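You operate a simulated robot arm through the tools that you are given. There is no shell and no other tool. Be economical: measure what you need, move in short steps, check, and stop when the job is done.

You are at the controls of a simulated robot arm. One attempt, no reset.

Task
Prove the current trip at 5 mA, reset, and set the trip knob to 15 mA.
Fine: HV on, raise until it trips, lower to zero before the reset; leave the flap open.

Only the result counts: the job must be done as asked and must still hold three seconds after the hand-in. Knocking over, shifting, dropping, spilling or breaking anything else fails it.

Robot
A 7-joint arm with a two-finger parallel gripper, fixed in place. Base frame: the origin is at the foot of the arm, x ahead of it, y to its left, z up; the work surface is at about z = 766. Readings come in mm, degrees, newtons and seconds.
With the tool pointing down near the work surface it reaches from about 220 to 680 mm from the base axis. Its first joint turns from -66.0 to 66.0 degrees. Payload 2.4 kg.
The TCP is the grasp point between the finger pads, 30 mm short of the fingertips. In the tool frame z runs along the fingers and y along their closing line. The gripper opens to 94 mm. The fingers are 28 mm wide and 10 mm thick; the gripper's body (50 by 96 mm) begins 55 mm behind the TCP.
Orientation is told as [roll, pitch, yaw] about the base's x, y, z axes, in that order, counted from this pose: with the fingers straight down and closing along the base's y, the tool's x points along the base's -x, its y along +y and its z along -z.

Tools
- The arm moves only by the tool servo_tool. Its arguments are lists of equal length, an entry for each row: "offset": the shift along the base's x, y, z in mm, a list of three; "dr": the turn, a rotation vector about the base's x, y, z in degrees, a list of three; "claw": the gripper command, from -1 (fully open) to 1 (shut), values between in proportion. In form: {"offset": [[x, y, z], ...], "dr": [[wx, wy, wz], ...], "claw": [claw, ...]}. A call has 1 to 12 rows; each row is the pose to reach, as a shift and turn from the pose commanded when the call began. Each row takes 0.2 s and may step no farther than 50 mm and 8.6 degrees from the row before; otherwise, or with a gripper value out of range, the whole call is refused. Where a pose cannot be reached the arm comes as near as it can. A force on the tool above 40 N (or 10 N above the force at the start of the call, whichever is more), or a blocked arm, ends the call early, and 0.2 s more pass. Each finger travels about 153 mm/s and halts on what it meets, pressing with about 26 N; the grip force reading is that of the motor and also rises with nothing between the fingers. The clock runs only during rows and for 0.2 s after the last one: add rows that repeat a pose to give the fingers time. It gives the time, the measured TCP pose, the force on the tool (base axes), the opening and the grip force at its end, in the units of the frame above (readings bear some noise).
- Cameras (640 x 400 px; columns grow to the right, rows downward): "scene" is fixed at [37.2, 471.8, 1452.4]; the picture's right is [-0.77, -0.64, 0.00], its down [-0.31, 0.37, -0.88] and it looks along [0.57, -0.67, -0.48] (base axes); focal length 310 px, centre (320, 200). "wrist" rides on the gripper at [-37, 0, -58] in the tool frame; the picture's right is [0.00, -1.00, 0.00], its down [0.97, 0.00, -0.24] and it looks along [0.24, 0.00, 0.97] (tool axes); focal length 218 px, centre (320, 200).
- camera(camera): a new picture of that camera. It takes no simulated time.
- locate(camera, pixels): for up to 12 pixels [column, row] of the newest picture of that camera ("zoom" is the newest enlarged one), the place [x, y, z] in the base frame of the surface seen there, good to about 2 mm. It takes no simulated time.
- inspect(camera, box): a new picture of the part [left, top, right, bottom] of that camera's present view, enlarged. It takes no simulated time.
- job_done(): hands the job in; it is judged then, once.

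Keep the steps short. Do not move on a guess: measure, check each grasp and each placing, and mend mistakes. In all there are 80 turns and 54 pictures (those below and enlarged ones count). Leave the gripper open and the arm clear of the work at the hand-in unless told otherwise, and finish with a single line.

The tools are called after "Request:" as name(argument=value, ...) on one line, values as JSON. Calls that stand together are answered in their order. servo_tool: Moves the arm, as the interface text tells. Its arguments: {"type":"object","properties":{"offset":{"type":"array","items":{"type":"array","items":{"type":"number"}}},"dr":{"type":"array","items":{"type":"array","items":{"type":"number"}}},"claw":{"type":"array","items":{"type":"number"}}},"required":["offset","dr","claw"]} The other tools are called the same way: camera (camera) takes a picture; locate (camera, pixels) gives the place of the surface under pixels of a picture; inspect (camera, box) takes an enlarged picture of a part of a camera's view; job_done () hands the job in.

At the start:

```text
time_s: 0.0
eef_pos: [370.5, -163.9, 1178.8]
tcp_rot: [0.0, 0.0, 0.0]
force: [-0.1, 0.1, -0.2]
grip_width: 94.1
grasp_force: 0.0
```

scene: 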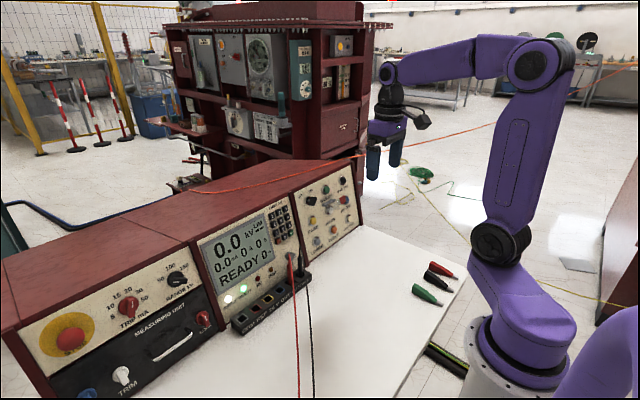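
wrist: 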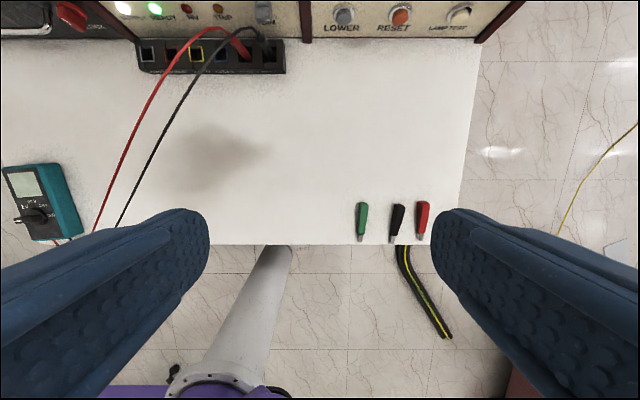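

I'll look closely at the panel first: the left part (trip knob), the display, and the right control panel.

Request:
inspect(camera="scene", box=[280, 160, 370, 260])

Request:
inspect(camera="scene", box=[10, 250, 230, 400])

Request:
inspect(camera="scene", box=[190, 195, 320, 340])

```text
4.00 times, centred on (325, 210) of scene
```

zoom: 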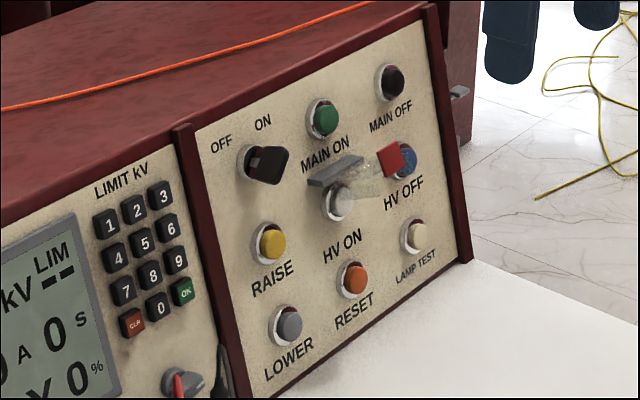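

```text
2.67 times, centred on (120, 325) of scene
```

zoom: 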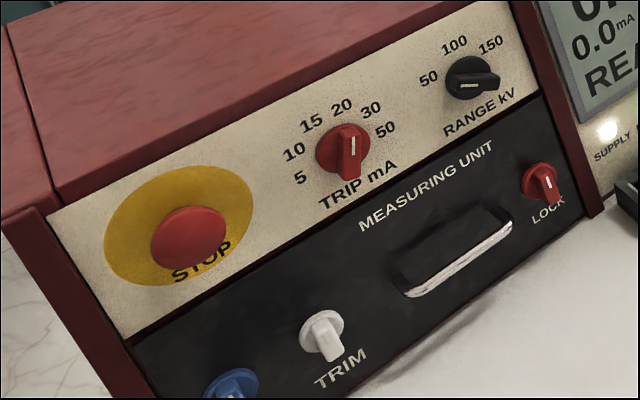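

```text
2.76 times, centred on (255, 268) of scene
```

zoom: 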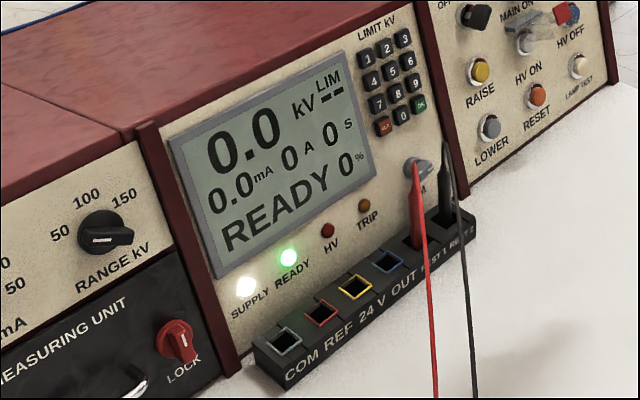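

The display reads READY with 0.0 kV, and the trip knob is near 20 mA. HV ON sits under a guard flap. I'll locate the controls from the scene view, then take closer zooms.

Request:
locate(camera="scene", pixels=[[312.5, 220.5], [316.7, 241.5], [333.2, 230], [329.5, 210], [328.7, 203], [343.7, 200], [348.7, 218.7], [128.6, 303], [110, 312], [158, 290], [133, 325], [300, 250]])

Request:
inspect(camera="scene", box=[310, 185, 358, 215])

Request:
inspect(camera="scene", box=[96, 280, 160, 330])

```text
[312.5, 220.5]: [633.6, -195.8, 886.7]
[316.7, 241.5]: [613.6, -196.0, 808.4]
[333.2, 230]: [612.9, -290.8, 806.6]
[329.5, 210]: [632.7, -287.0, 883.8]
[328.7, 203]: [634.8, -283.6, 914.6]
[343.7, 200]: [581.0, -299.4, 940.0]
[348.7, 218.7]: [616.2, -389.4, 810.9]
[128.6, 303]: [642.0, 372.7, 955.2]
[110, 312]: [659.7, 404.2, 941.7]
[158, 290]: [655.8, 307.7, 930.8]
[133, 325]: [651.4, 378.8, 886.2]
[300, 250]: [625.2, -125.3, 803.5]
```

```text
13.33 times, centred on (334, 200) of scene
```

zoom: 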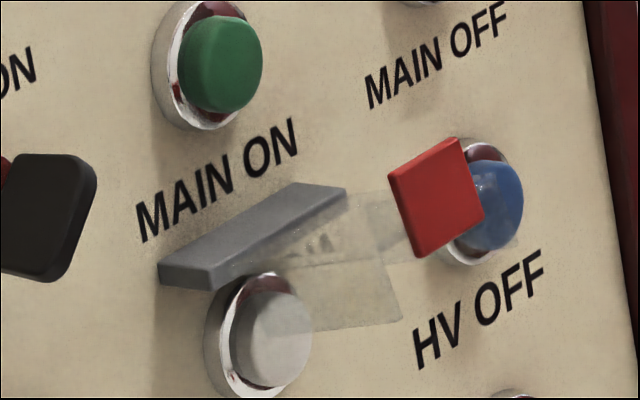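

```text
8.00 times, centred on (128, 305) of scene
```

zoom: 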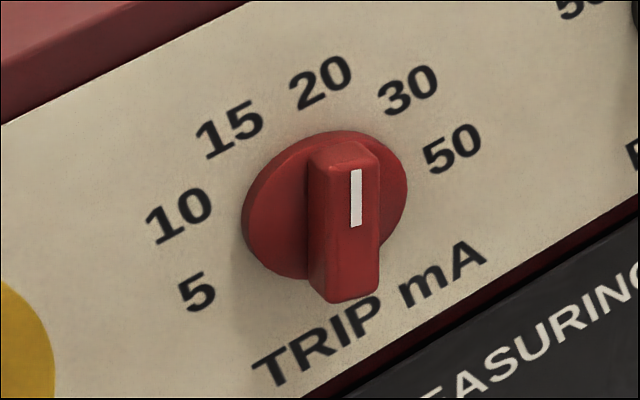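

The flap already stands open above HV ON, so I only need to avoid it. I'll measure the trip knob's labels, pointer ends and bar corners in the newest zoom.

Request:
locate(camera="zoom", pixels=[[197, 292], [180, 215], [230, 130], [320, 80], [408, 90], [455, 150], [356, 175], [356, 222], [345, 158], [348, 285], [265, 220], [395, 175]])

Request:
inspect(camera="scene", box=[290, 180, 370, 230])

```text
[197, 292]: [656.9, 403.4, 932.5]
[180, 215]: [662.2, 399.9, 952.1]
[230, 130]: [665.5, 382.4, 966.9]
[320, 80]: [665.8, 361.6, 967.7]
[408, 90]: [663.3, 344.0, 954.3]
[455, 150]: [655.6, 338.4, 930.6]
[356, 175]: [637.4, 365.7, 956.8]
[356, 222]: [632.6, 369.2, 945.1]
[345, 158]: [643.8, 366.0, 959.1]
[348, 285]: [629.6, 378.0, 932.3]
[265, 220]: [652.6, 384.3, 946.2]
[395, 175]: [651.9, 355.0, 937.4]
```

```text
8.00 times, centred on (330, 205) of scene
```

zoom: 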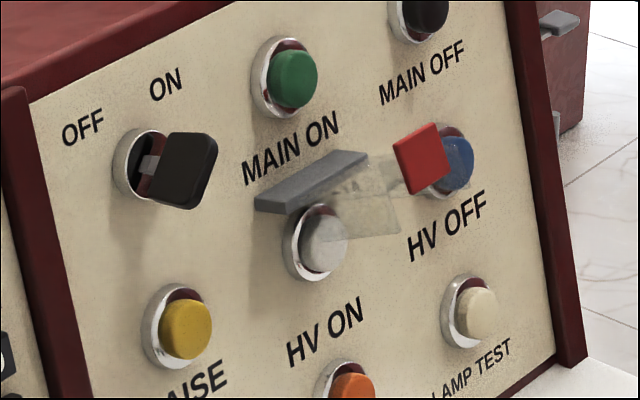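

The panel leans back about 14.5°. The knob centre is at y≈371, z≈937, with labels every 40° (5 mA at -100°, 15 at -20°, 20 at +20°), and the pointer is now at 20. I'll tilt the tool to face the panel while staying high and clear.

Request:
servo_tool(offset=[[13, 20, -5], [26, 40, -10], [39, 60, -15], [52, 80, -20], [65, 100, -25], [78, 120, -30], [91, 140, -35], [104, 160, -40], [117, 180, -45], [130, 200, -50]], dr=[[0, -7.55, 0], [0, -15.1, 0], [0, -22.65, 0], [0, -30.2, 0], [0, -37.75, 0], [0, -45.3, 0], [0, -52.85, 0], [0, -60.4, 0], [0, -67.95, 0], [0, -75.5, 0]], claw=[0, 0, 0, 0, 0, 0, 0.2, 0.2, 0.2, 0.2])

```text
time_s: 2.2
eef_pos: [500.7, 34.7, 1125.3]
tcp_rot: [-0.2, -75.5, 0.1]
force: [-0.1, -0.2, 0.1]
grip_width: 37.9
grasp_force: 0.1
out of reach, approached as far as the arm can: row 8
```

Tilt reached. Next I go to a standoff 120 mm in front of the trip knob, rolled 20° to match the bar.

Request:
servo_tool(offset=[[0, 40, 0], [0, 80, 0], [0, 120, -10], [0, 160, -20], [0, 200, -40], [10, 240, -70], [20, 270, -100], [30, 300, -130], [41.5, 335.2, -150], [41.5, 335.2, -161.4], [41.5, 335.2, -161.4]], dr=[[1.94, 0, -0.5], [3.87, 0, -1], [5.81, 0, -1.5], [7.74, 0, -2], [9.68, 0, -2.5], [11.62, 0, -3], [13.55, 0, -3.5], [15.49, 0, -4], [17.43, 0, -4.5], [19.36, 0, -5], [19.36, 0, -5]], claw=[0.2, 0.2, 0.2, 0.2, 0.2, 0.2, 0.2, 0.2, 0.2, 0.2, 0.2])

Request:
camera(camera="wrist")

Request:
camera(camera="scene")

```text
refused: row 6 steps farther than a row can; nothing moved
```

```text
45 pictures are left
```

wrist: 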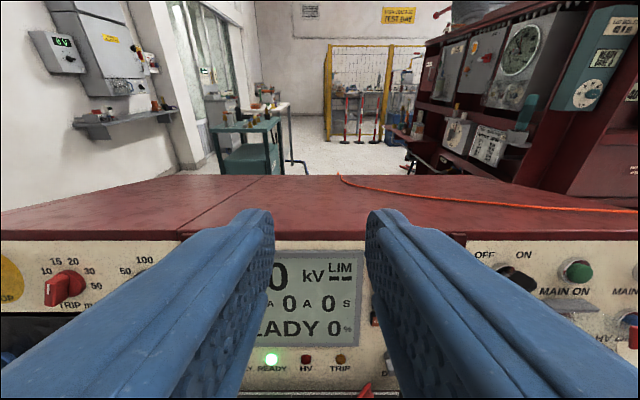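

```text
44 pictures are left
```

scene: 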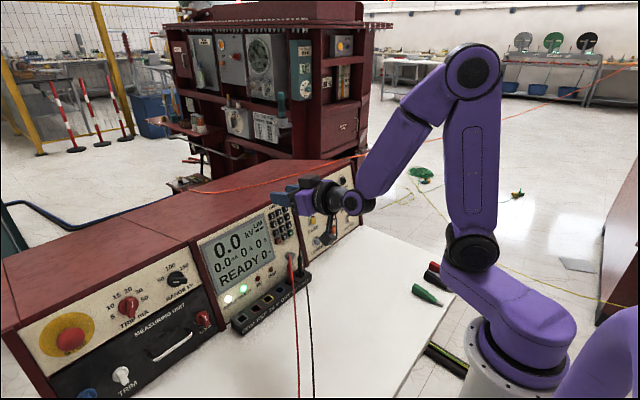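

The call was refused because a step was too long, so I'll repeat it with smaller steps.

Request:
servo_tool(offset=[[0, 40, 0], [0, 80, 0], [0, 120, -10], [0, 160, -20], [4, 200, -40], [10, 230, -65], [18, 258, -92], [26, 285, -115], [34, 312, -138], [41.5, 335.2, -155], [41.5, 335.2, -161.4], [41.5, 335.2, -161.4]], dr=[[1.94, 0, -0.5], [3.87, 0, -1], [5.81, 0, -1.5], [7.74, 0, -2], [9.68, 0, -2.5], [11.62, 0, -3], [13.55, 0, -3.5], [15.49, 0, -4], [17.43, 0, -4.5], [19.36, 0, -5], [19.36, 0, -5], [19.36, 0, -5]], claw=[0.2, 0.2, 0.2, 0.2, 0.2, 0.2, 0.2, 0.2, 0.2, 0.2, 0.2, 0.2])

Request:
camera(camera="wrist")

```text
time_s: 4.8
eef_pos: [540.9, 369.5, 967.3]
tcp_rot: [53.0, -65.5, -55.5]
force: [-0.5, -0.1, -1.1]
grip_width: 37.7
grasp_force: 0.1
```

```text
43 pictures are left
```

wrist: 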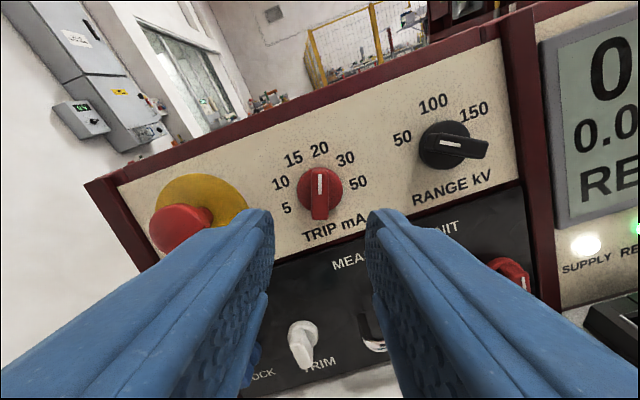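

The knob bar looks vertical in the wrist view at column 320, so the roll matches. I'll check the bar's position more precisely from this nearer view.

Request:
locate(camera="wrist", pixels=[[320, 174], [320, 214], [313, 195], [328, 195], [320, 195], [302, 190], [340, 190], [287, 208], [357, 183], [180, 225], [210, 215]])

```text
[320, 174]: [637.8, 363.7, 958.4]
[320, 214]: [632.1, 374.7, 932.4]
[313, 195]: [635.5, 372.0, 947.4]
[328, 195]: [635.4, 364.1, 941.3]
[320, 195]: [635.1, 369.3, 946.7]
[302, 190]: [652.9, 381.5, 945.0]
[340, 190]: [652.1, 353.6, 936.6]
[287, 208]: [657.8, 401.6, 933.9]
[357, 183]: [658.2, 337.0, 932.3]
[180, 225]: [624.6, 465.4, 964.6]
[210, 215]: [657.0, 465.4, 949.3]
```

The bar centre is at y≈369.3. I'll advance along the panel normal until the fingertips straddle the bar, just above the disc, then close.

Request:
servo_tool(offset=[[20, -0.2, -3], [40, -0.2, -8], [60, -0.2, -13], [70, -0.2, -15.5], [79, -0.2, -18], [79, -0.2, -18], [79, -0.2, -18], [79, -0.2, -18]], dr=[[0, 0, 0], [0, 0, 0], [0, 0, 0], [0, 0, 0], [0, 0, 0], [0, 0, 0], [0, 0, 0], [0, 0, 0]], claw=[0.2, 0.2, 0.2, 0.2, 0.2, 0.4, 0.7, 0.8])

Request:
camera(camera="wrist")

```text
time_s: 6.6
eef_pos: [621.0, 369.6, 949.3]
tcp_rot: [53.0, -65.6, -55.5]
force: [5.7, 1.3, 0.1]
grip_width: 12.9
grasp_force: 44.9
```

```text
42 pictures are left
```

wrist: 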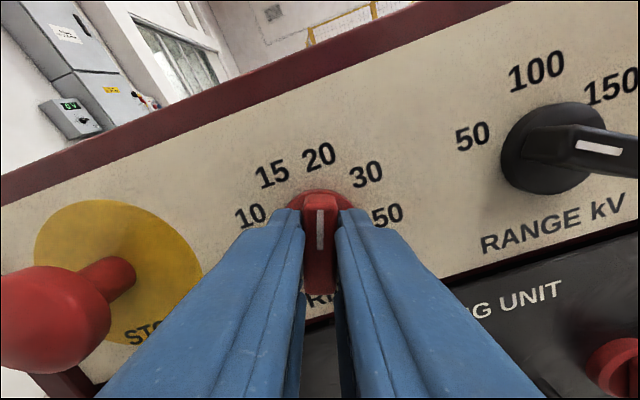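

Firm grip on the bar (12.9 mm). I'll turn 40° counter-clockwise as a first test and see whether the pointer follows.

Request:
servo_tool(offset=[[0, 0, 0], [0, 0, 0], [0, 0, 0], [0, 0, 0], [0, 0, 0], [0, 0, 0]], dr=[[-7.74, 0, 2], [-15.49, 0, 4], [-23.23, 0, 6], [-30.98, 0, 8], [-38.72, 0, 10], [-38.72, 0, 10]], claw=[0.8, 0.8, 0.8, 0.8, 0.8, 0.8])

Request:
camera(camera="wrist")

```text
time_s: 8.0
eef_pos: [620.5, 369.4, 949.1]
tcp_rot: [-53.3, -65.4, 55.7]
force: [-0.1, 1.2, 8.7]
grip_width: 12.6
grasp_force: 45.2
```

```text
41 pictures are left
```

wrist: 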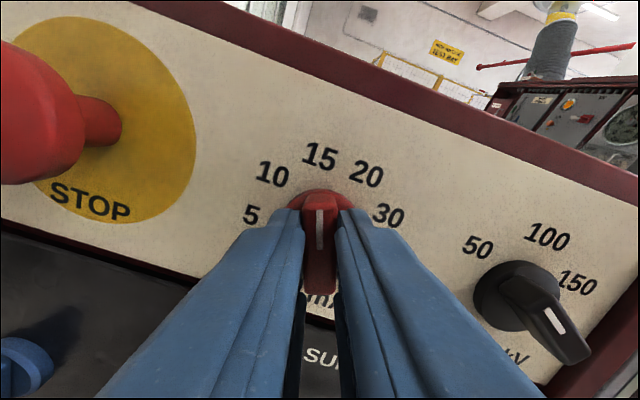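

The pointer followed and now shows 15. I'll turn 80° more to 5 mA.

Request:
servo_tool(offset=[[0, 0, 0], [0, 0, 0], [0, 0, 0], [0, 0, 0], [0, 0, 0], [0, 0, 0], [0, 0, 0], [0, 0, 0], [0, 0, 0], [0, 0, 0], [0, 0, 0]], dr=[[-7.74, 0, 2], [-15.49, 0, 4], [-23.23, 0, 6], [-30.98, 0, 8], [-38.72, 0, 10], [-46.46, 0, 12], [-54.21, 0, 14], [-61.95, 0, 16], [-69.7, 0, 18], [-77.44, 0, 20], [-77.44, 0, 20]], claw=[0.8, 0.8, 0.8, 0.8, 0.8, 0.8, 0.8, 0.8, 0.8, 0.8, 0.8])

Request:
camera(camera="wrist")

```text
time_s: 10.4
eef_pos: [621.0, 370.5, 947.6]
tcp_rot: [-75.2, 9.8, 92.6]
force: [7.7, 4.8, -1.2]
grip_width: 13.0
grasp_force: 45.5
```

```text
40 pictures are left
```

wrist: 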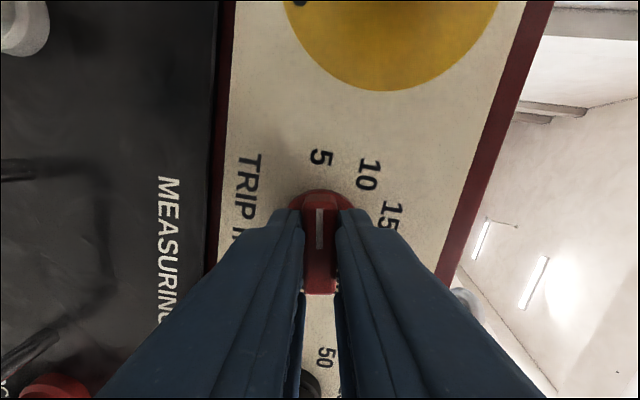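

The pointer is at 5 mA. I'll release and back straight off along the normal.

Request:
servo_tool(offset=[[0, 0, 0], [0, 0, 0], [0, 0, 0], [-20, 0, 5], [-45, 0, 12], [-80, 0, 20], [-80, 0, 20]], dr=[[0, 0, 0], [0, 0, 0], [0, 0, 0], [0, 0, 0], [0, 0, 0], [0, 0, 0], [0, 0, 0]], claw=[0.5, 0.2, 0.2, 0.2, 0.2, 0.2, 0.2])

Request:
inspect(camera="wrist", box=[220, 100, 420, 250])

```text
time_s: 12.0
eef_pos: [542.0, 369.0, 967.6]
tcp_rot: [-75.2, 9.6, 92.5]
force: [0.5, -0.2, 0.1]
grip_width: 37.7
grasp_force: 0.1
```

```text
2.67 times, centred on (320, 175) of wrist
```

zoom: 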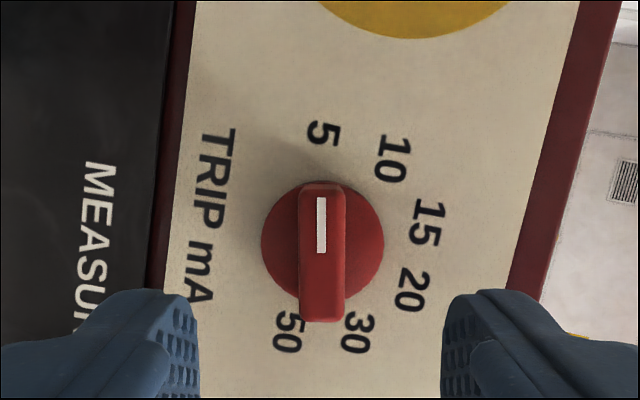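

Confirmed at 5 mA. Next I travel right in front of the panels, rolling back to level and closing the fingers.

Request:
servo_tool(offset=[[-10, -40, 5], [-20, -80, 10], [-30, -120, 15], [-40, -160, 20], [-50, -200, 20], [-60, -240, 20], [-60, -280, 20], [-60, -320, 20], [-60, -360, 10], [-60, -400, 0], [-60, -440, -10], [-60, -480, -20]], dr=[[8.07, 0, -2.08], [16.13, 0, -4.17], [24.2, 0, -6.25], [32.27, 0, -8.33], [40.33, 0, -10.42], [48.4, 0, -12.5], [56.47, 0, -14.58], [64.53, 0, -16.67], [72.6, 0, -18.75], [80.67, 0, -20.83], [88.73, 0, -22.92], [96.8, 0, -25]], claw=[0.5, 1, 1, 1, 1, 1, 1, 1, 1, 1, 1, 1])

```text
time_s: 14.6
eef_pos: [479.9, -111.7, 947.2]
tcp_rot: [0.7, -75.5, -0.7]
force: [-0.3, 0.3, 0.3]
grip_width: 0.0
grasp_force: 25.8
```

Level and closed. I'll move to y≈-240 and look at the right panel.

Request:
servo_tool(offset=[[-15, -40, 0], [-30, -80, 0], [-40, -128, 0], [-40, -128, 0]], dr=[[0, 0, 0], [0, 0, 0], [0, 0, 0], [0, 0, 0]], claw=[1, 1, 1, 1])

Request:
camera(camera="wrist")

Request:
inspect(camera="scene", box=[190, 195, 320, 340])

```text
time_s: 15.6
eef_pos: [443.2, -238.7, 946.1]
tcp_rot: [0.0, -75.5, 0.1]
force: [0.8, -0.4, 0.6]
grip_width: 0.1
grasp_force: 26.0
```

```text
38 pictures are left
```

wrist: 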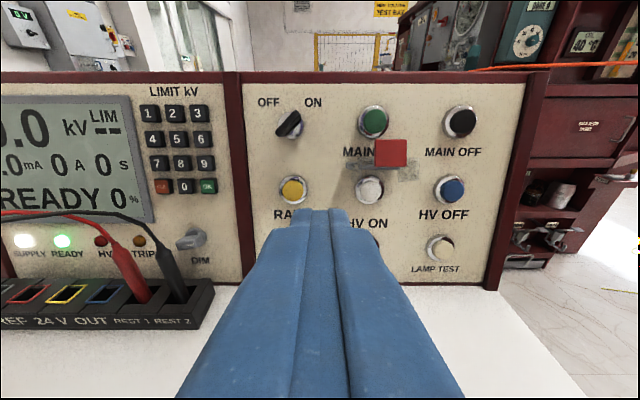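

```text
2.76 times, centred on (255, 268) of scene
```

zoom: 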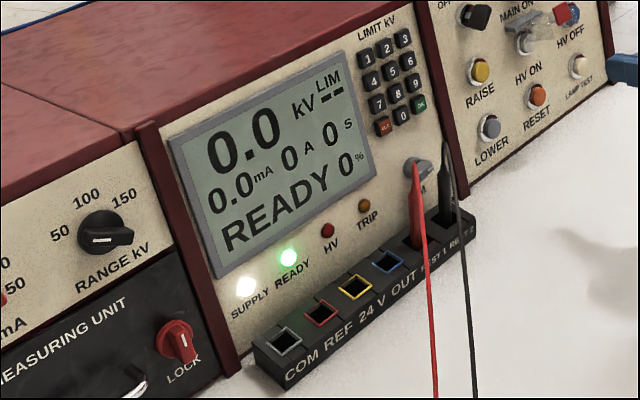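

READY still shows. I'll locate HV ON (370,190), the flap tab (390,153), RAISE (292,190) and other panel points from this view.

Request:
locate(camera="wrist", pixels=[[370, 192], [365, 192], [390, 165], [377, 150], [405, 150], [390, 141], [293, 190], [450, 190], [343, 200], [375, 122], [355, 172], [268, 230]])

Request:
inspect(camera="wrist", box=[320, 125, 440, 200])

```text
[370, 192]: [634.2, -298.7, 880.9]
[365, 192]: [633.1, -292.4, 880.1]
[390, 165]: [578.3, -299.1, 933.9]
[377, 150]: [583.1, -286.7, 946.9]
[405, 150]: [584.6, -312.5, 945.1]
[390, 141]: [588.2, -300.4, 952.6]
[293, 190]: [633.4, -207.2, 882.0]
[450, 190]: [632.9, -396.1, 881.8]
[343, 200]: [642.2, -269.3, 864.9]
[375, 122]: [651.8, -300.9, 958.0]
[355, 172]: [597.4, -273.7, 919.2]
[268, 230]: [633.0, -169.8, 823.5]
```

```text
5.33 times, centred on (380, 162) of wrist
```

zoom: 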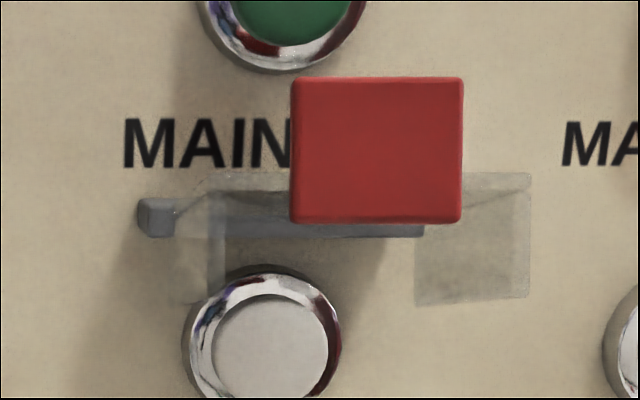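

The flap is a clear box hanging open, with the tab at x≈580, z 934–952, and its side walls flank HV ON. Its button cap centre is about (633.5, -301, 882.5). I'll line up on that axis and approach under the flap, stopping about 6 mm short.

Request:
servo_tool(offset=[[8, -31, -10], [16, -62.3, -18.6], [16, -62.3, -18.6], [46, -62.3, -26.4], [76, -62.3, -34.1], [106, -62.3, -41.9], [136, -62.3, -49.6], [155.5, -62.3, -54.6], [155.5, -62.3, -54.6]], dr=[[0, 0, 0], [0, 0, 0], [0, 0, 0], [0, 0, 0], [0, 0, 0], [0, 0, 0], [0, 0, 0], [0, 0, 0], [0, 0, 0]], claw=[1, 1, 1, 1, 1, 1, 1, 1, 1])

Request:
inspect(camera="scene", box=[290, 180, 370, 230])

Request:
camera(camera="wrist")

```text
time_s: 17.6
eef_pos: [596.4, -299.5, 892.5]
tcp_rot: [0.0, -75.4, 0.1]
force: [-0.1, -0.4, 0.3]
grip_width: 0.0
grasp_force: 25.6
```

```text
8.00 times, centred on (330, 205) of scene
```

zoom: 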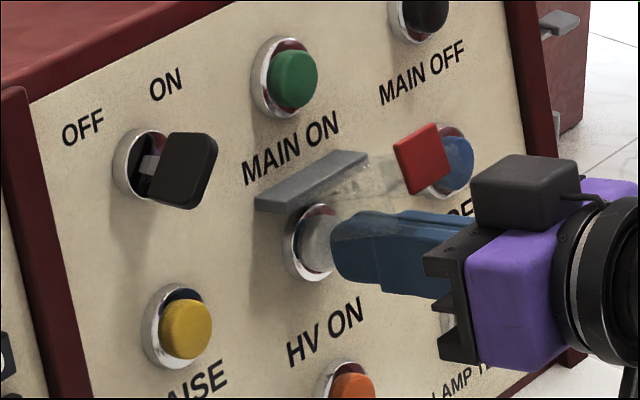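

```text
34 pictures are left
```

wrist: 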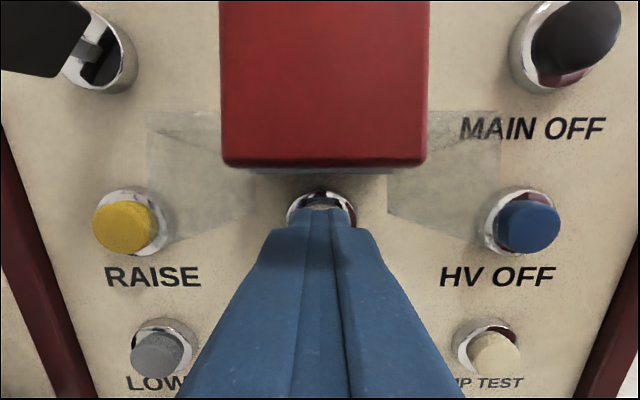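

Centred, with the flap untouched. I'll press along the normal in 2 mm steps, then come back.

Request:
servo_tool(offset=[[2.9, 0, -0.75], [5.8, 0, -1.5], [7.7, 0, -2], [9.7, 0, -2.5], [11.6, 0, -3], [11.6, 0, -3]], dr=[[0, 0, 0], [0, 0, 0], [0, 0, 0], [0, 0, 0], [0, 0, 0], [0, 0, 0]], claw=[1, 1, 1, 1, 1, 1])

Request:
inspect(camera="scene", box=[190, 195, 320, 340])

```text
time_s: 19.0
eef_pos: [608.8, -299.6, 890.8]
tcp_rot: [0.0, -75.6, -0.1]
force: [-3.1, -0.4, -0.1]
grip_width: 0.0
grasp_force: 26.2
```

```text
2.76 times, centred on (255, 268) of scene
```

zoom: 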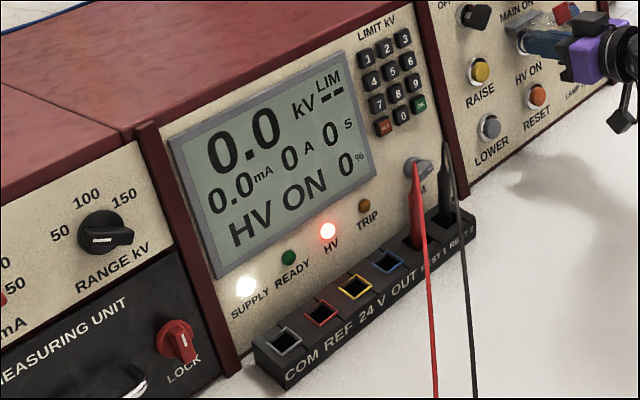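

HV ON is lit. I'll retract clear of the flap and move across to RAISE (y≈-206), stopping short of it.

Request:
servo_tool(offset=[[-11.6, 0, 3], [-45, 0, 11.6], [-90, 0, 23], [-97, 0, 25], [-97, 47, 25], [-97, 93.5, 25], [-97, 93.5, 25], [-60, 93.5, 15.5], [-30, 93.5, 7.7], [-11.6, 93.5, 3], [-11.6, 93.5, 3]], dr=[[0, 0, 0], [0, 0, 0], [0, 0, 0], [0, 0, 0], [0, 0, 0], [0, 0, 0], [0, 0, 0], [0, 0, 0], [0, 0, 0], [0, 0, 0], [0, 0, 0]], claw=[1, 1, 1, 1, 1, 1, 1, 1, 1, 1, 1])

Request:
camera(camera="wrist")

```text
time_s: 21.4
eef_pos: [597.2, -206.5, 895.5]
tcp_rot: [0.0, -75.6, -0.2]
force: [0.3, -0.3, 0.7]
grip_width: 0.0
grasp_force: 26.1
```

```text
32 pictures are left
```

wrist: 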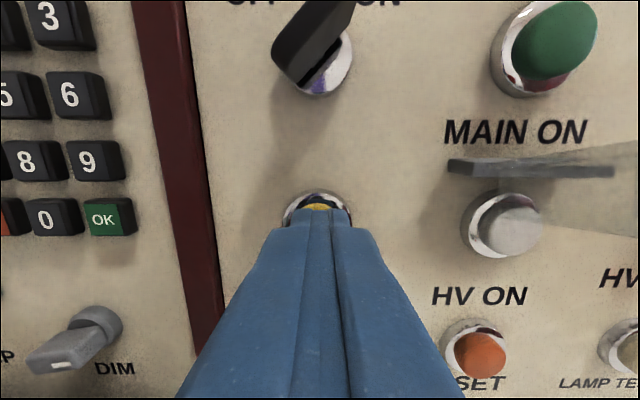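

Centred on RAISE. I'll press and hold about a second, then read the display.

Request:
servo_tool(offset=[[2.9, 0, -0.75], [5.8, 0, -1.5], [7.7, 0, -2], [9.7, 0, -2.5], [11.6, 0, -3], [11.6, 0, -3], [11.6, 0, -3], [11.6, 0, -3]], dr=[[0, 0, 0], [0, 0, 0], [0, 0, 0], [0, 0, 0], [0, 0, 0], [0, 0, 0], [0, 0, 0], [0, 0, 0]], claw=[1, 1, 1, 1, 1, 1, 1, 1])

Request:
inspect(camera="scene", box=[190, 195, 320, 340])

```text
time_s: 23.2
eef_pos: [607.0, -207.1, 892.0]
tcp_rot: [-0.1, -75.5, 0.0]
force: [-2.0, 0.7, 1.1]
grip_width: 0.0
grasp_force: 26.1
```

```text
2.76 times, centred on (255, 268) of scene
```

zoom: 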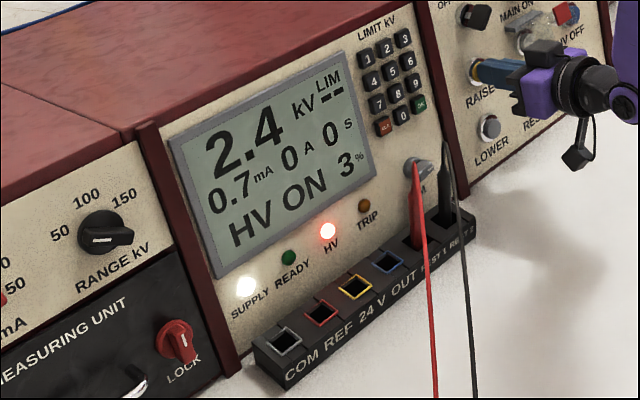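

Voltage rises while held: 2.4 kV, 0.7 mA so far. I'll keep holding.

Request:
servo_tool(offset=[[0, 0, 0], [0, 0, 0], [0, 0, 0], [0, 0, 0], [0, 0, 0], [0, 0, 0], [0, 0, 0], [0, 0, 0], [0, 0, 0], [0, 0, 0], [0, 0, 0], [0, 0, 0]], dr=[[0, 0, 0], [0, 0, 0], [0, 0, 0], [0, 0, 0], [0, 0, 0], [0, 0, 0], [0, 0, 0], [0, 0, 0], [0, 0, 0], [0, 0, 0], [0, 0, 0], [0, 0, 0]], claw=[1, 1, 1, 1, 1, 1, 1, 1, 1, 1, 1, 1])

Request:
inspect(camera="scene", box=[190, 195, 320, 340])

```text
time_s: 25.8
eef_pos: [607.9, -206.5, 892.2]
tcp_rot: [-0.1, -75.5, 0.0]
force: [-2.2, -0.2, 0.3]
grip_width: 0.0
grasp_force: 25.9
```

```text
2.76 times, centred on (255, 268) of scene
```

zoom: 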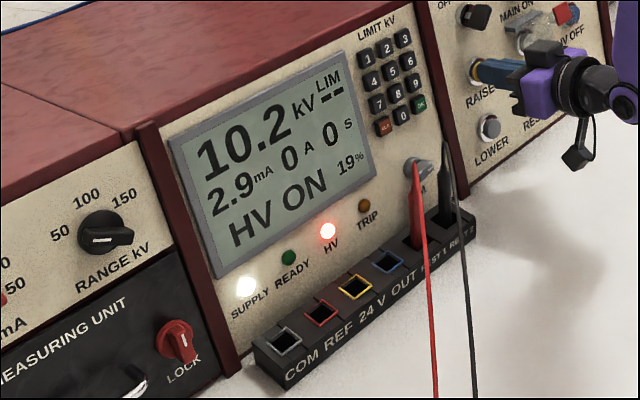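

10.2 kV, 2.9 mA. The trip should come near 17.5 kV, so I'll hold one more span.

Request:
servo_tool(offset=[[0, 0, 0], [0, 0, 0], [0, 0, 0], [0, 0, 0], [0, 0, 0], [0, 0, 0], [0, 0, 0], [0, 0, 0], [0, 0, 0], [0, 0, 0], [0, 0, 0], [0, 0, 0]], dr=[[0, 0, 0], [0, 0, 0], [0, 0, 0], [0, 0, 0], [0, 0, 0], [0, 0, 0], [0, 0, 0], [0, 0, 0], [0, 0, 0], [0, 0, 0], [0, 0, 0], [0, 0, 0]], claw=[1, 1, 1, 1, 1, 1, 1, 1, 1, 1, 1, 1])

Request:
inspect(camera="scene", box=[190, 195, 320, 340])

```text
time_s: 28.4
eef_pos: [608.7, -207.1, 891.3]
tcp_rot: [0.0, -75.4, 0.1]
force: [-2.3, -0.4, 0.4]
grip_width: 0.1
grasp_force: 26.4
```

```text
2.76 times, centred on (255, 268) of scene
```

zoom: 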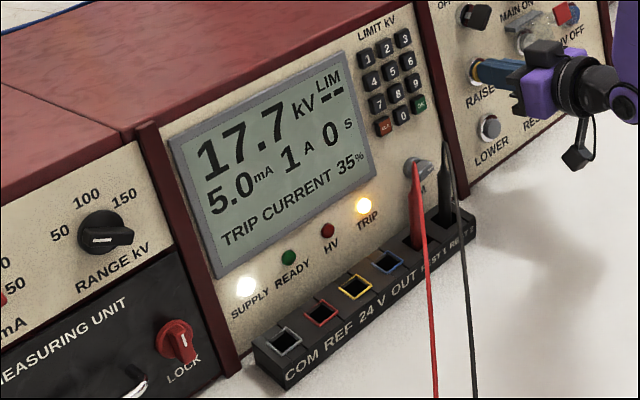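

It tripped on current at 5.0 mA (17.7 kV). The regulator is at 35%, so LOWER comes next. I'll retract and look for LOWER and RESET.

Request:
servo_tool(offset=[[-11.6, 0, 3], [-50, 0, 13], [-90, 0, 23], [-120, 47, 20], [-120, 47, 20]], dr=[[0, 0, 0], [0, 0, 0], [0, 0, 0], [0, 0, 0], [0, 0, 0]], claw=[1, 1, 1, 1, 1])

Request:
camera(camera="wrist")

```text
refused: row 4 steps farther than a row can; nothing moved
```

```text
28 pictures are left
```

wrist: 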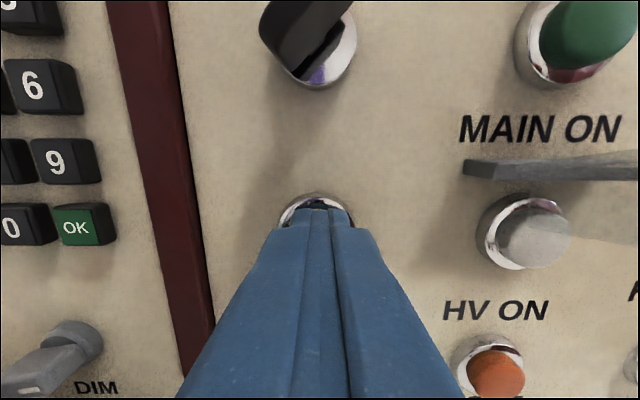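

One step was too long. I'll retry with smaller steps.

Request:
servo_tool(offset=[[-11.6, 0, 3], [-50, 0, 13], [-90, 0, 23], [-110, 30, 20], [-120, 60, 20], [-120, 60, 20]], dr=[[0, 0, 0], [0, 0, 0], [0, 0, 0], [0, 0, 0], [0, 0, 0], [0, 0, 0]], claw=[1, 1, 1, 1, 1, 1])

Request:
camera(camera="wrist")

```text
time_s: 29.8
eef_pos: [488.2, -146.5, 911.4]
tcp_rot: [-0.1, -75.5, 0.0]
force: [0.6, 0.2, 0.0]
grip_width: 0.1
grasp_force: 26.1
```

```text
27 pictures are left
```

wrist: 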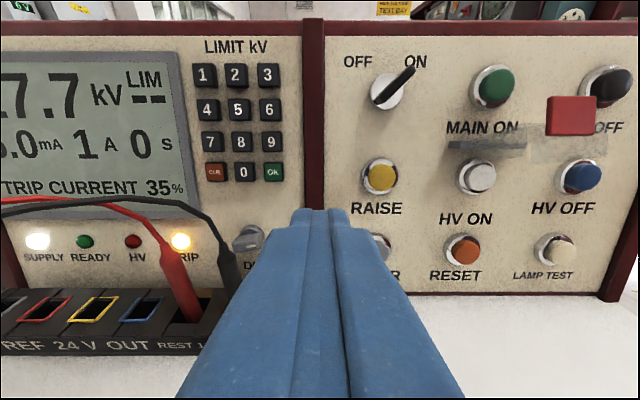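

Request:
locate(camera="wrist", pixels=[[467, 250], [384, 247], [383, 180], [482, 179], [200, 250], [225, 250], [170, 200], [60, 200], [210, 210], [455, 262]])

```text
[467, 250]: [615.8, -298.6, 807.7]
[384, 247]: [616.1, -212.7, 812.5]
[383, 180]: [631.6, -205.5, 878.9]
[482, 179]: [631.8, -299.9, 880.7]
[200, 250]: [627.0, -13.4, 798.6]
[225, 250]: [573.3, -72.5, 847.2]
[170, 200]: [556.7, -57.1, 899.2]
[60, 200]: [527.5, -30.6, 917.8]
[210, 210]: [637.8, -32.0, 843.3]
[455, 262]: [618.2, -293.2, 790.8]
```

Buttons found: LOWER about (614.7, -206, 808.5) and RESET about (614.7, -299, 808.5). Something hangs under the wrist, so I'll check its clearance before going low.

Request:
inspect(camera="scene", box=[290, 170, 450, 270])

```text
4.00 times, centred on (370, 220) of scene
```

zoom: 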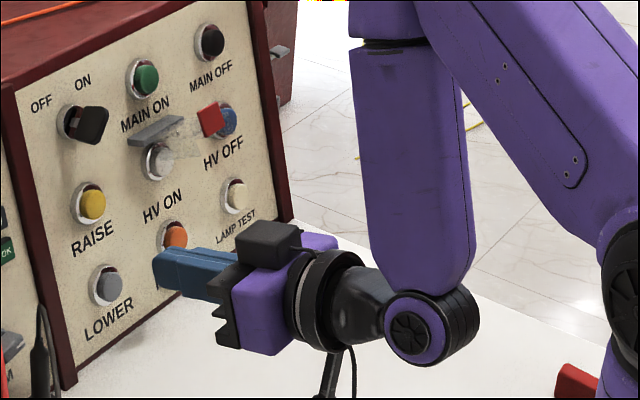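

Request:
inspect(camera="scene", box=[310, 210, 454, 300])

```text
4.44 times, centred on (382, 255) of scene
```

zoom: 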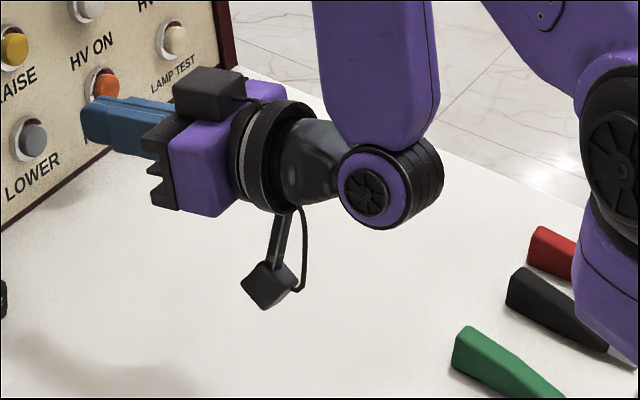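

Request:
locate(camera="zoom", pixels=[[268, 288], [265, 303], [280, 235], [262, 190], [395, 215], [375, 190], [205, 205], [210, 85], [535, 265], [515, 300], [460, 360]])

```text
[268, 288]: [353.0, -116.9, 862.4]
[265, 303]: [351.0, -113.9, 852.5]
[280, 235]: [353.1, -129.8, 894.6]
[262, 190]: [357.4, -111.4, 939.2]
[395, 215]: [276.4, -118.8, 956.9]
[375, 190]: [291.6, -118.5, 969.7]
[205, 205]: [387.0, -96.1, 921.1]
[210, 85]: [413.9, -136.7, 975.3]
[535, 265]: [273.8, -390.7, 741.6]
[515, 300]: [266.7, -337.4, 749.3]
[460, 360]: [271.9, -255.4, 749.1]
```

The hanging connector's bottom is about 60 mm below TCP height, so a shallow tool would hit the bench (766) at LOWER. I'll pitch the tool 17.5° steeper, which lifts the connector, and press with the upper fingertip edge. First to a standoff 60 mm out.

Request:
servo_tool(offset=[[0, -20, 0], [0, -40, 0], [0, -59.5, 0], [12, -59.5, -30], [24, -59.5, -60], [36.5, -59.5, -81], [36.5, -59.5, -81]], dr=[[0, 6, 0], [0, 12, 0], [0, 17.5, 0], [0, 17.5, 0], [0, 17.5, 0], [0, 17.5, 0], [0, 17.5, 0]], claw=[1, 1, 1, 1, 1, 1, 1])

Request:
inspect(camera="scene", box=[290, 200, 434, 290])

```text
time_s: 31.4
eef_pos: [524.5, -205.0, 829.5]
tcp_rot: [0.1, -58.0, 0.1]
force: [0.6, 0.8, -0.3]
grip_width: 0.0
grasp_force: 25.6
```

```text
4.44 times, centred on (362, 245) of scene
```

zoom: 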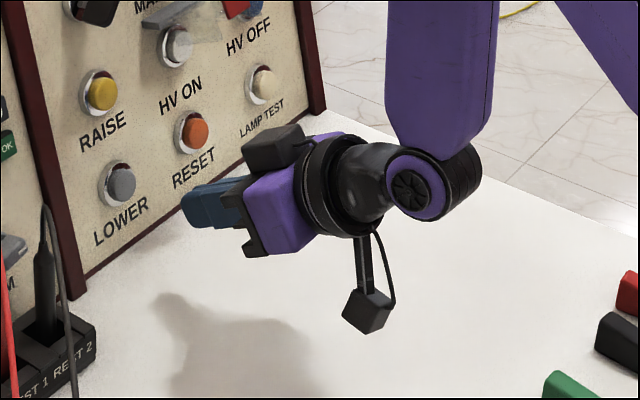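

Request:
locate(camera="zoom", pixels=[[366, 325], [372, 320], [362, 250], [118, 185], [132, 180], [112, 175]])

```text
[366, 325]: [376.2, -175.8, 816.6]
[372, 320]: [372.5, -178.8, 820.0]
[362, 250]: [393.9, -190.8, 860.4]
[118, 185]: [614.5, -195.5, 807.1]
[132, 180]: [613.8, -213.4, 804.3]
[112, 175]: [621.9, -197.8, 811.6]
```

Clearance is fine: the connector bottom at 813 will end near 799. Now I'll advance and press LOWER.

Request:
servo_tool(offset=[[29, -0.5, -7], [50, -0.5, -12.2], [54, -0.5, -13.2], [57, -0.5, -14], [60, -0.5, -14.8], [62, -0.5, -15.3], [62, -0.5, -15.3], [62, -0.5, -15.3], [62, -0.5, -15.3]], dr=[[0, 0, 0], [0, 0, 0], [0, 0, 0], [0, 0, 0], [0, 0, 0], [0, 0, 0], [0, 0, 0], [0, 0, 0], [0, 0, 0]], claw=[1, 1, 1, 1, 1, 1, 1, 1, 1])

Request:
camera(camera="scene")

Request:
inspect(camera="scene", box=[190, 195, 320, 340])

```text
time_s: 33.4
eef_pos: [585.4, -204.9, 814.6]
tcp_rot: [0.0, -58.0, 0.0]
force: [-2.2, 0.6, -0.4]
grip_width: 0.0
grasp_force: 26.3
```

```text
23 pictures are left
```

scene: 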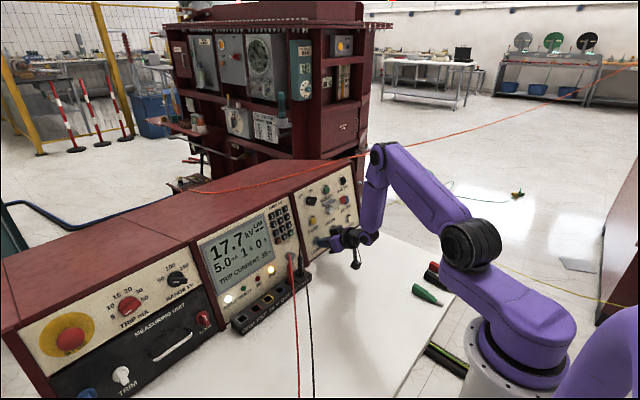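

```text
2.76 times, centred on (255, 268) of scene
```

zoom: 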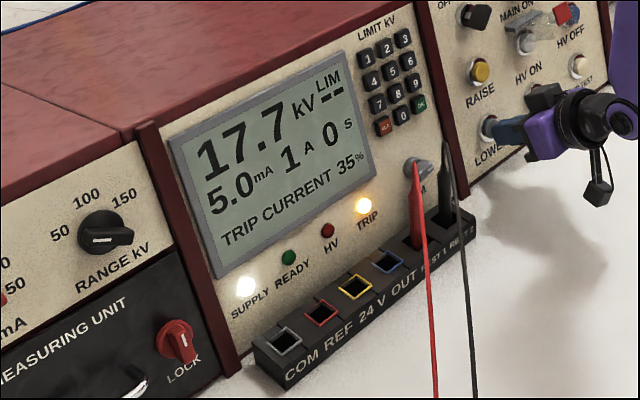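

There's contact (2 N), but the percentage is still 35. I'll press 3 mm deeper and hold.

Request:
servo_tool(offset=[[1, 0, -0.25], [2, 0, -0.5], [3, 0, -0.75], [3, 0, -0.75], [3, 0, -0.75], [3, 0, -0.75], [3, 0, -0.75], [3, 0, -0.75]], dr=[[0, 0, 0], [0, 0, 0], [0, 0, 0], [0, 0, 0], [0, 0, 0], [0, 0, 0], [0, 0, 0], [0, 0, 0]], claw=[1, 1, 1, 1, 1, 1, 1, 1])

Request:
inspect(camera="scene", box=[190, 195, 320, 340])

```text
time_s: 35.2
eef_pos: [590.1, -206.9, 815.0]
tcp_rot: [0.0, -58.0, -0.1]
force: [-9.6, 3.9, 5.7]
grip_width: 0.0
grasp_force: 26.1
```

```text
2.76 times, centred on (255, 268) of scene
```

zoom: 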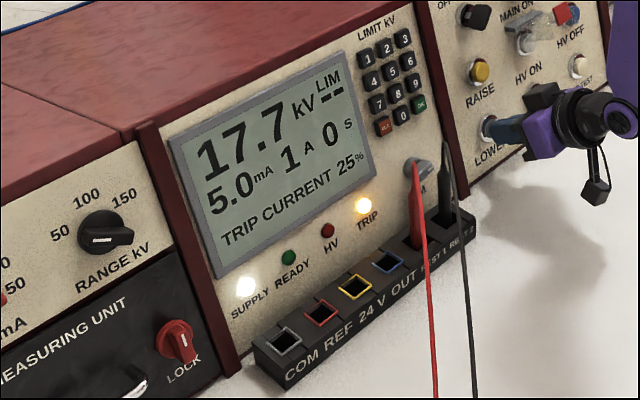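

It's now lowering (25%). I'll keep holding.

Request:
servo_tool(offset=[[0, 0, 0], [0, 0, 0], [0, 0, 0], [0, 0, 0], [0, 0, 0], [0, 0, 0], [0, 0, 0], [0, 0, 0], [0, 0, 0], [0, 0, 0], [0, 0, 0], [0, 0, 0]], dr=[[0, 0, 0], [0, 0, 0], [0, 0, 0], [0, 0, 0], [0, 0, 0], [0, 0, 0], [0, 0, 0], [0, 0, 0], [0, 0, 0], [0, 0, 0], [0, 0, 0], [0, 0, 0]], claw=[1, 1, 1, 1, 1, 1, 1, 1, 1, 1, 1, 1])

Request:
servo_tool(offset=[[0, 0, 0], [0, 0, 0], [0, 0, 0], [0, 0, 0], [0, 0, 0], [0, 0, 0], [0, 0, 0], [0, 0, 0], [0, 0, 0], [0, 0, 0], [0, 0, 0], [0, 0, 0]], dr=[[0, 0, 0], [0, 0, 0], [0, 0, 0], [0, 0, 0], [0, 0, 0], [0, 0, 0], [0, 0, 0], [0, 0, 0], [0, 0, 0], [0, 0, 0], [0, 0, 0], [0, 0, 0]], claw=[1, 1, 1, 1, 1, 1, 1, 1, 1, 1, 1, 1])

Request:
inspect(camera="scene", box=[190, 195, 320, 340])

```text
time_s: 37.8
eef_pos: [588.9, -206.7, 814.5]
tcp_rot: [0.1, -58.0, 0.0]
force: [-10.1, 3.3, 3.1]
grip_width: 0.0
grasp_force: 26.0
```

```text
time_s: 40.4
eef_pos: [588.9, -206.4, 814.8]
tcp_rot: [-0.1, -58.0, 0.1]
force: [-11.0, 1.1, 1.0]
grip_width: 0.2
grasp_force: 26.0
```

```text
2.76 times, centred on (255, 268) of scene
```

zoom: 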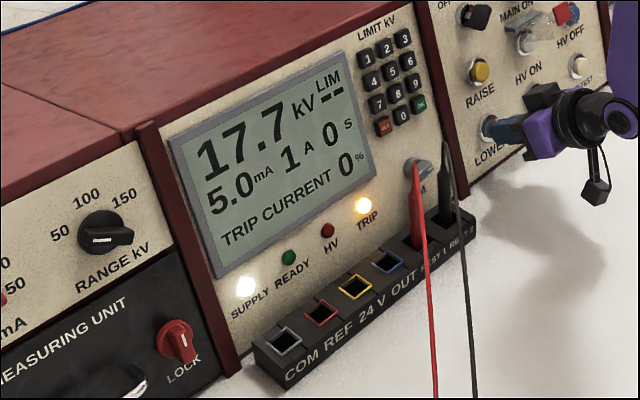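

The regulator is at 0%. I'll retract, slide to RESET (y≈-299) and stop about 12 mm short to check clearance to the flap.

Request:
servo_tool(offset=[[-20, 0, 5], [-55, 0, 14], [-55, -46, 14], [-55, -93, 14], [-55, -93, 14], [-35, -93, 9], [-15, -93, 3.9], [-15, -93, 3.9]], dr=[[0, 0, 0], [0, 0, 0], [0, 0, 0], [0, 0, 0], [0, 0, 0], [0, 0, 0], [0, 0, 0], [0, 0, 0]], claw=[1, 1, 1, 1, 1, 1, 1, 1])

Request:
inspect(camera="scene", box=[290, 190, 386, 250])

Request:
camera(camera="wrist")

```text
time_s: 42.2
eef_pos: [578.7, -299.1, 818.6]
tcp_rot: [0.1, -58.0, -0.2]
force: [-0.3, -0.5, -0.6]
grip_width: 0.1
grasp_force: 25.8
```

```text
6.67 times, centred on (338, 220) of scene
```

zoom: 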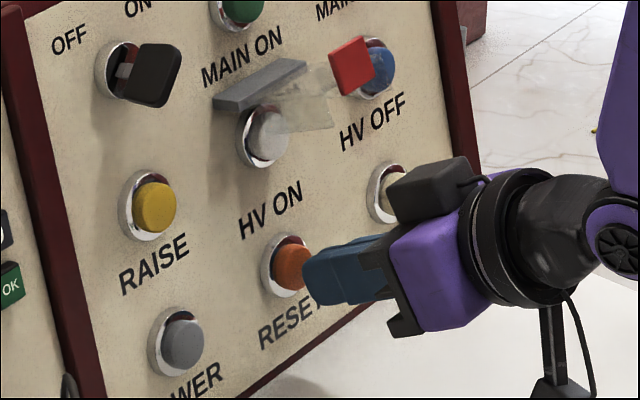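

```text
18 pictures are left
```

wrist: 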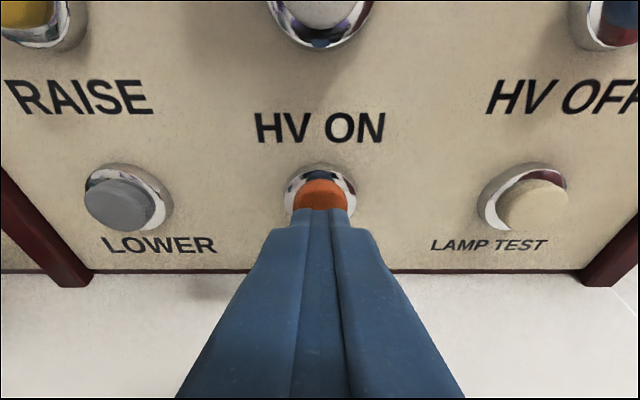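

The flap is well clear and I'm centred on RESET. Press to the same depth as LOWER, then back off.

Request:
servo_tool(offset=[[6, 0, -1.5], [10, 0, -2.6], [13, 0, -3.4], [15.5, 0, -4], [15.5, 0, -4], [15.5, 0, -4], [0, 0, 0], [-40, 0, 10]], dr=[[0, 0, 0], [0, 0, 0], [0, 0, 0], [0, 0, 0], [0, 0, 0], [0, 0, 0], [0, 0, 0], [0, 0, 0]], claw=[1, 1, 1, 1, 1, 1, 1, 1])

Request:
inspect(camera="scene", box=[190, 195, 320, 340])

```text
time_s: 44.0
eef_pos: [535.1, -296.9, 826.0]
tcp_rot: [0.0, -57.9, 0.0]
force: [-0.6, -0.1, -0.4]
grip_width: 0.0
grasp_force: 25.8
```

```text
2.76 times, centred on (255, 268) of scene
```

zoom: 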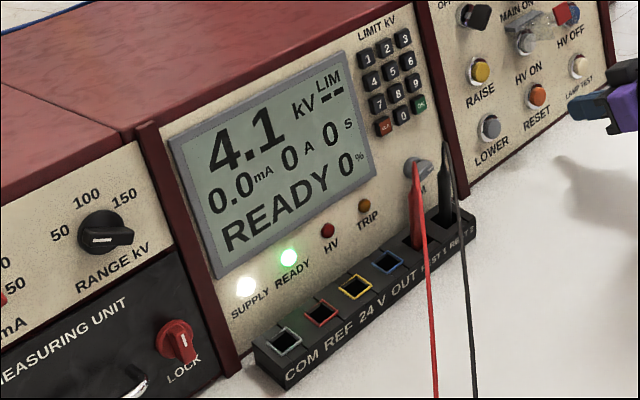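

Reset worked: READY, 0%, with residual voltage decaying. I'll back away, restore the panel tilt and go up and left.

Request:
servo_tool(offset=[[-40, 0, 10], [-70, 0, 40], [-75, 0, 80], [-75, 0, 120], [-75, 0, 160], [-75, 45, 160], [-75, 90, 160], [-75, 135, 160], [-75, 180, 160], [-75, 180, 160]], dr=[[0, 0, 0], [0, -6, 0], [0, -12, 0], [0, -17.5, 0], [0, -17.5, 0], [0, -17.5, 0], [0, -17.5, 0], [0, -17.5, 0], [0, -17.5, 0], [0, -17.5, 0]], claw=[1, 1, 1, 1, 1, 1, 1, 1, 1, 1])

```text
time_s: 46.2
eef_pos: [460.1, -120.8, 988.4]
tcp_rot: [-0.1, -75.5, 0.0]
force: [-0.1, -0.8, -0.8]
grip_width: 0.0
grasp_force: 25.9
```

Next I cross to the trip knob standoff, rolling -100° and opening the fingers to 38 mm.

Request:
servo_tool(offset=[[0, 40, 0], [0, 80, 0], [0, 120, 0], [0, 160, 0], [0, 200, 0], [10, 240, 0], [20, 282, 0], [32, 324, -4], [44, 366, -8], [56, 408, -12], [68, 450, -16], [81, 490, -20]], dr=[[-8.07, 0, 2.08], [-16.13, 0, 4.17], [-24.2, 0, 6.25], [-32.27, 0, 8.33], [-40.33, 0, 10.42], [-48.4, 0, 12.5], [-56.47, 0, 14.58], [-64.53, 0, 16.67], [-72.6, 0, 18.75], [-80.67, 0, 20.83], [-88.73, 0, 22.92], [-96.8, 0, 25]], claw=[1, 1, 1, 1, 1, 1, 0.5, 0.2, 0.2, 0.2, 0.2, 0.2])

Request:
camera(camera="wrist")

```text
time_s: 48.8
eef_pos: [541.7, 369.2, 963.6]
tcp_rot: [-75.3, 9.7, 92.5]
force: [-1.2, -0.5, -0.1]
grip_width: 37.4
grasp_force: 0.0
```

```text
16 pictures are left
```

wrist: 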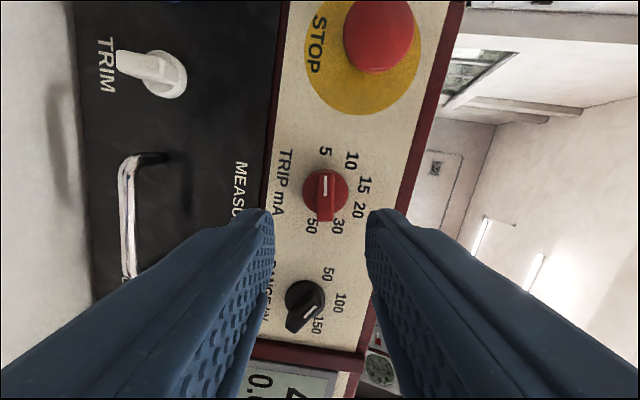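

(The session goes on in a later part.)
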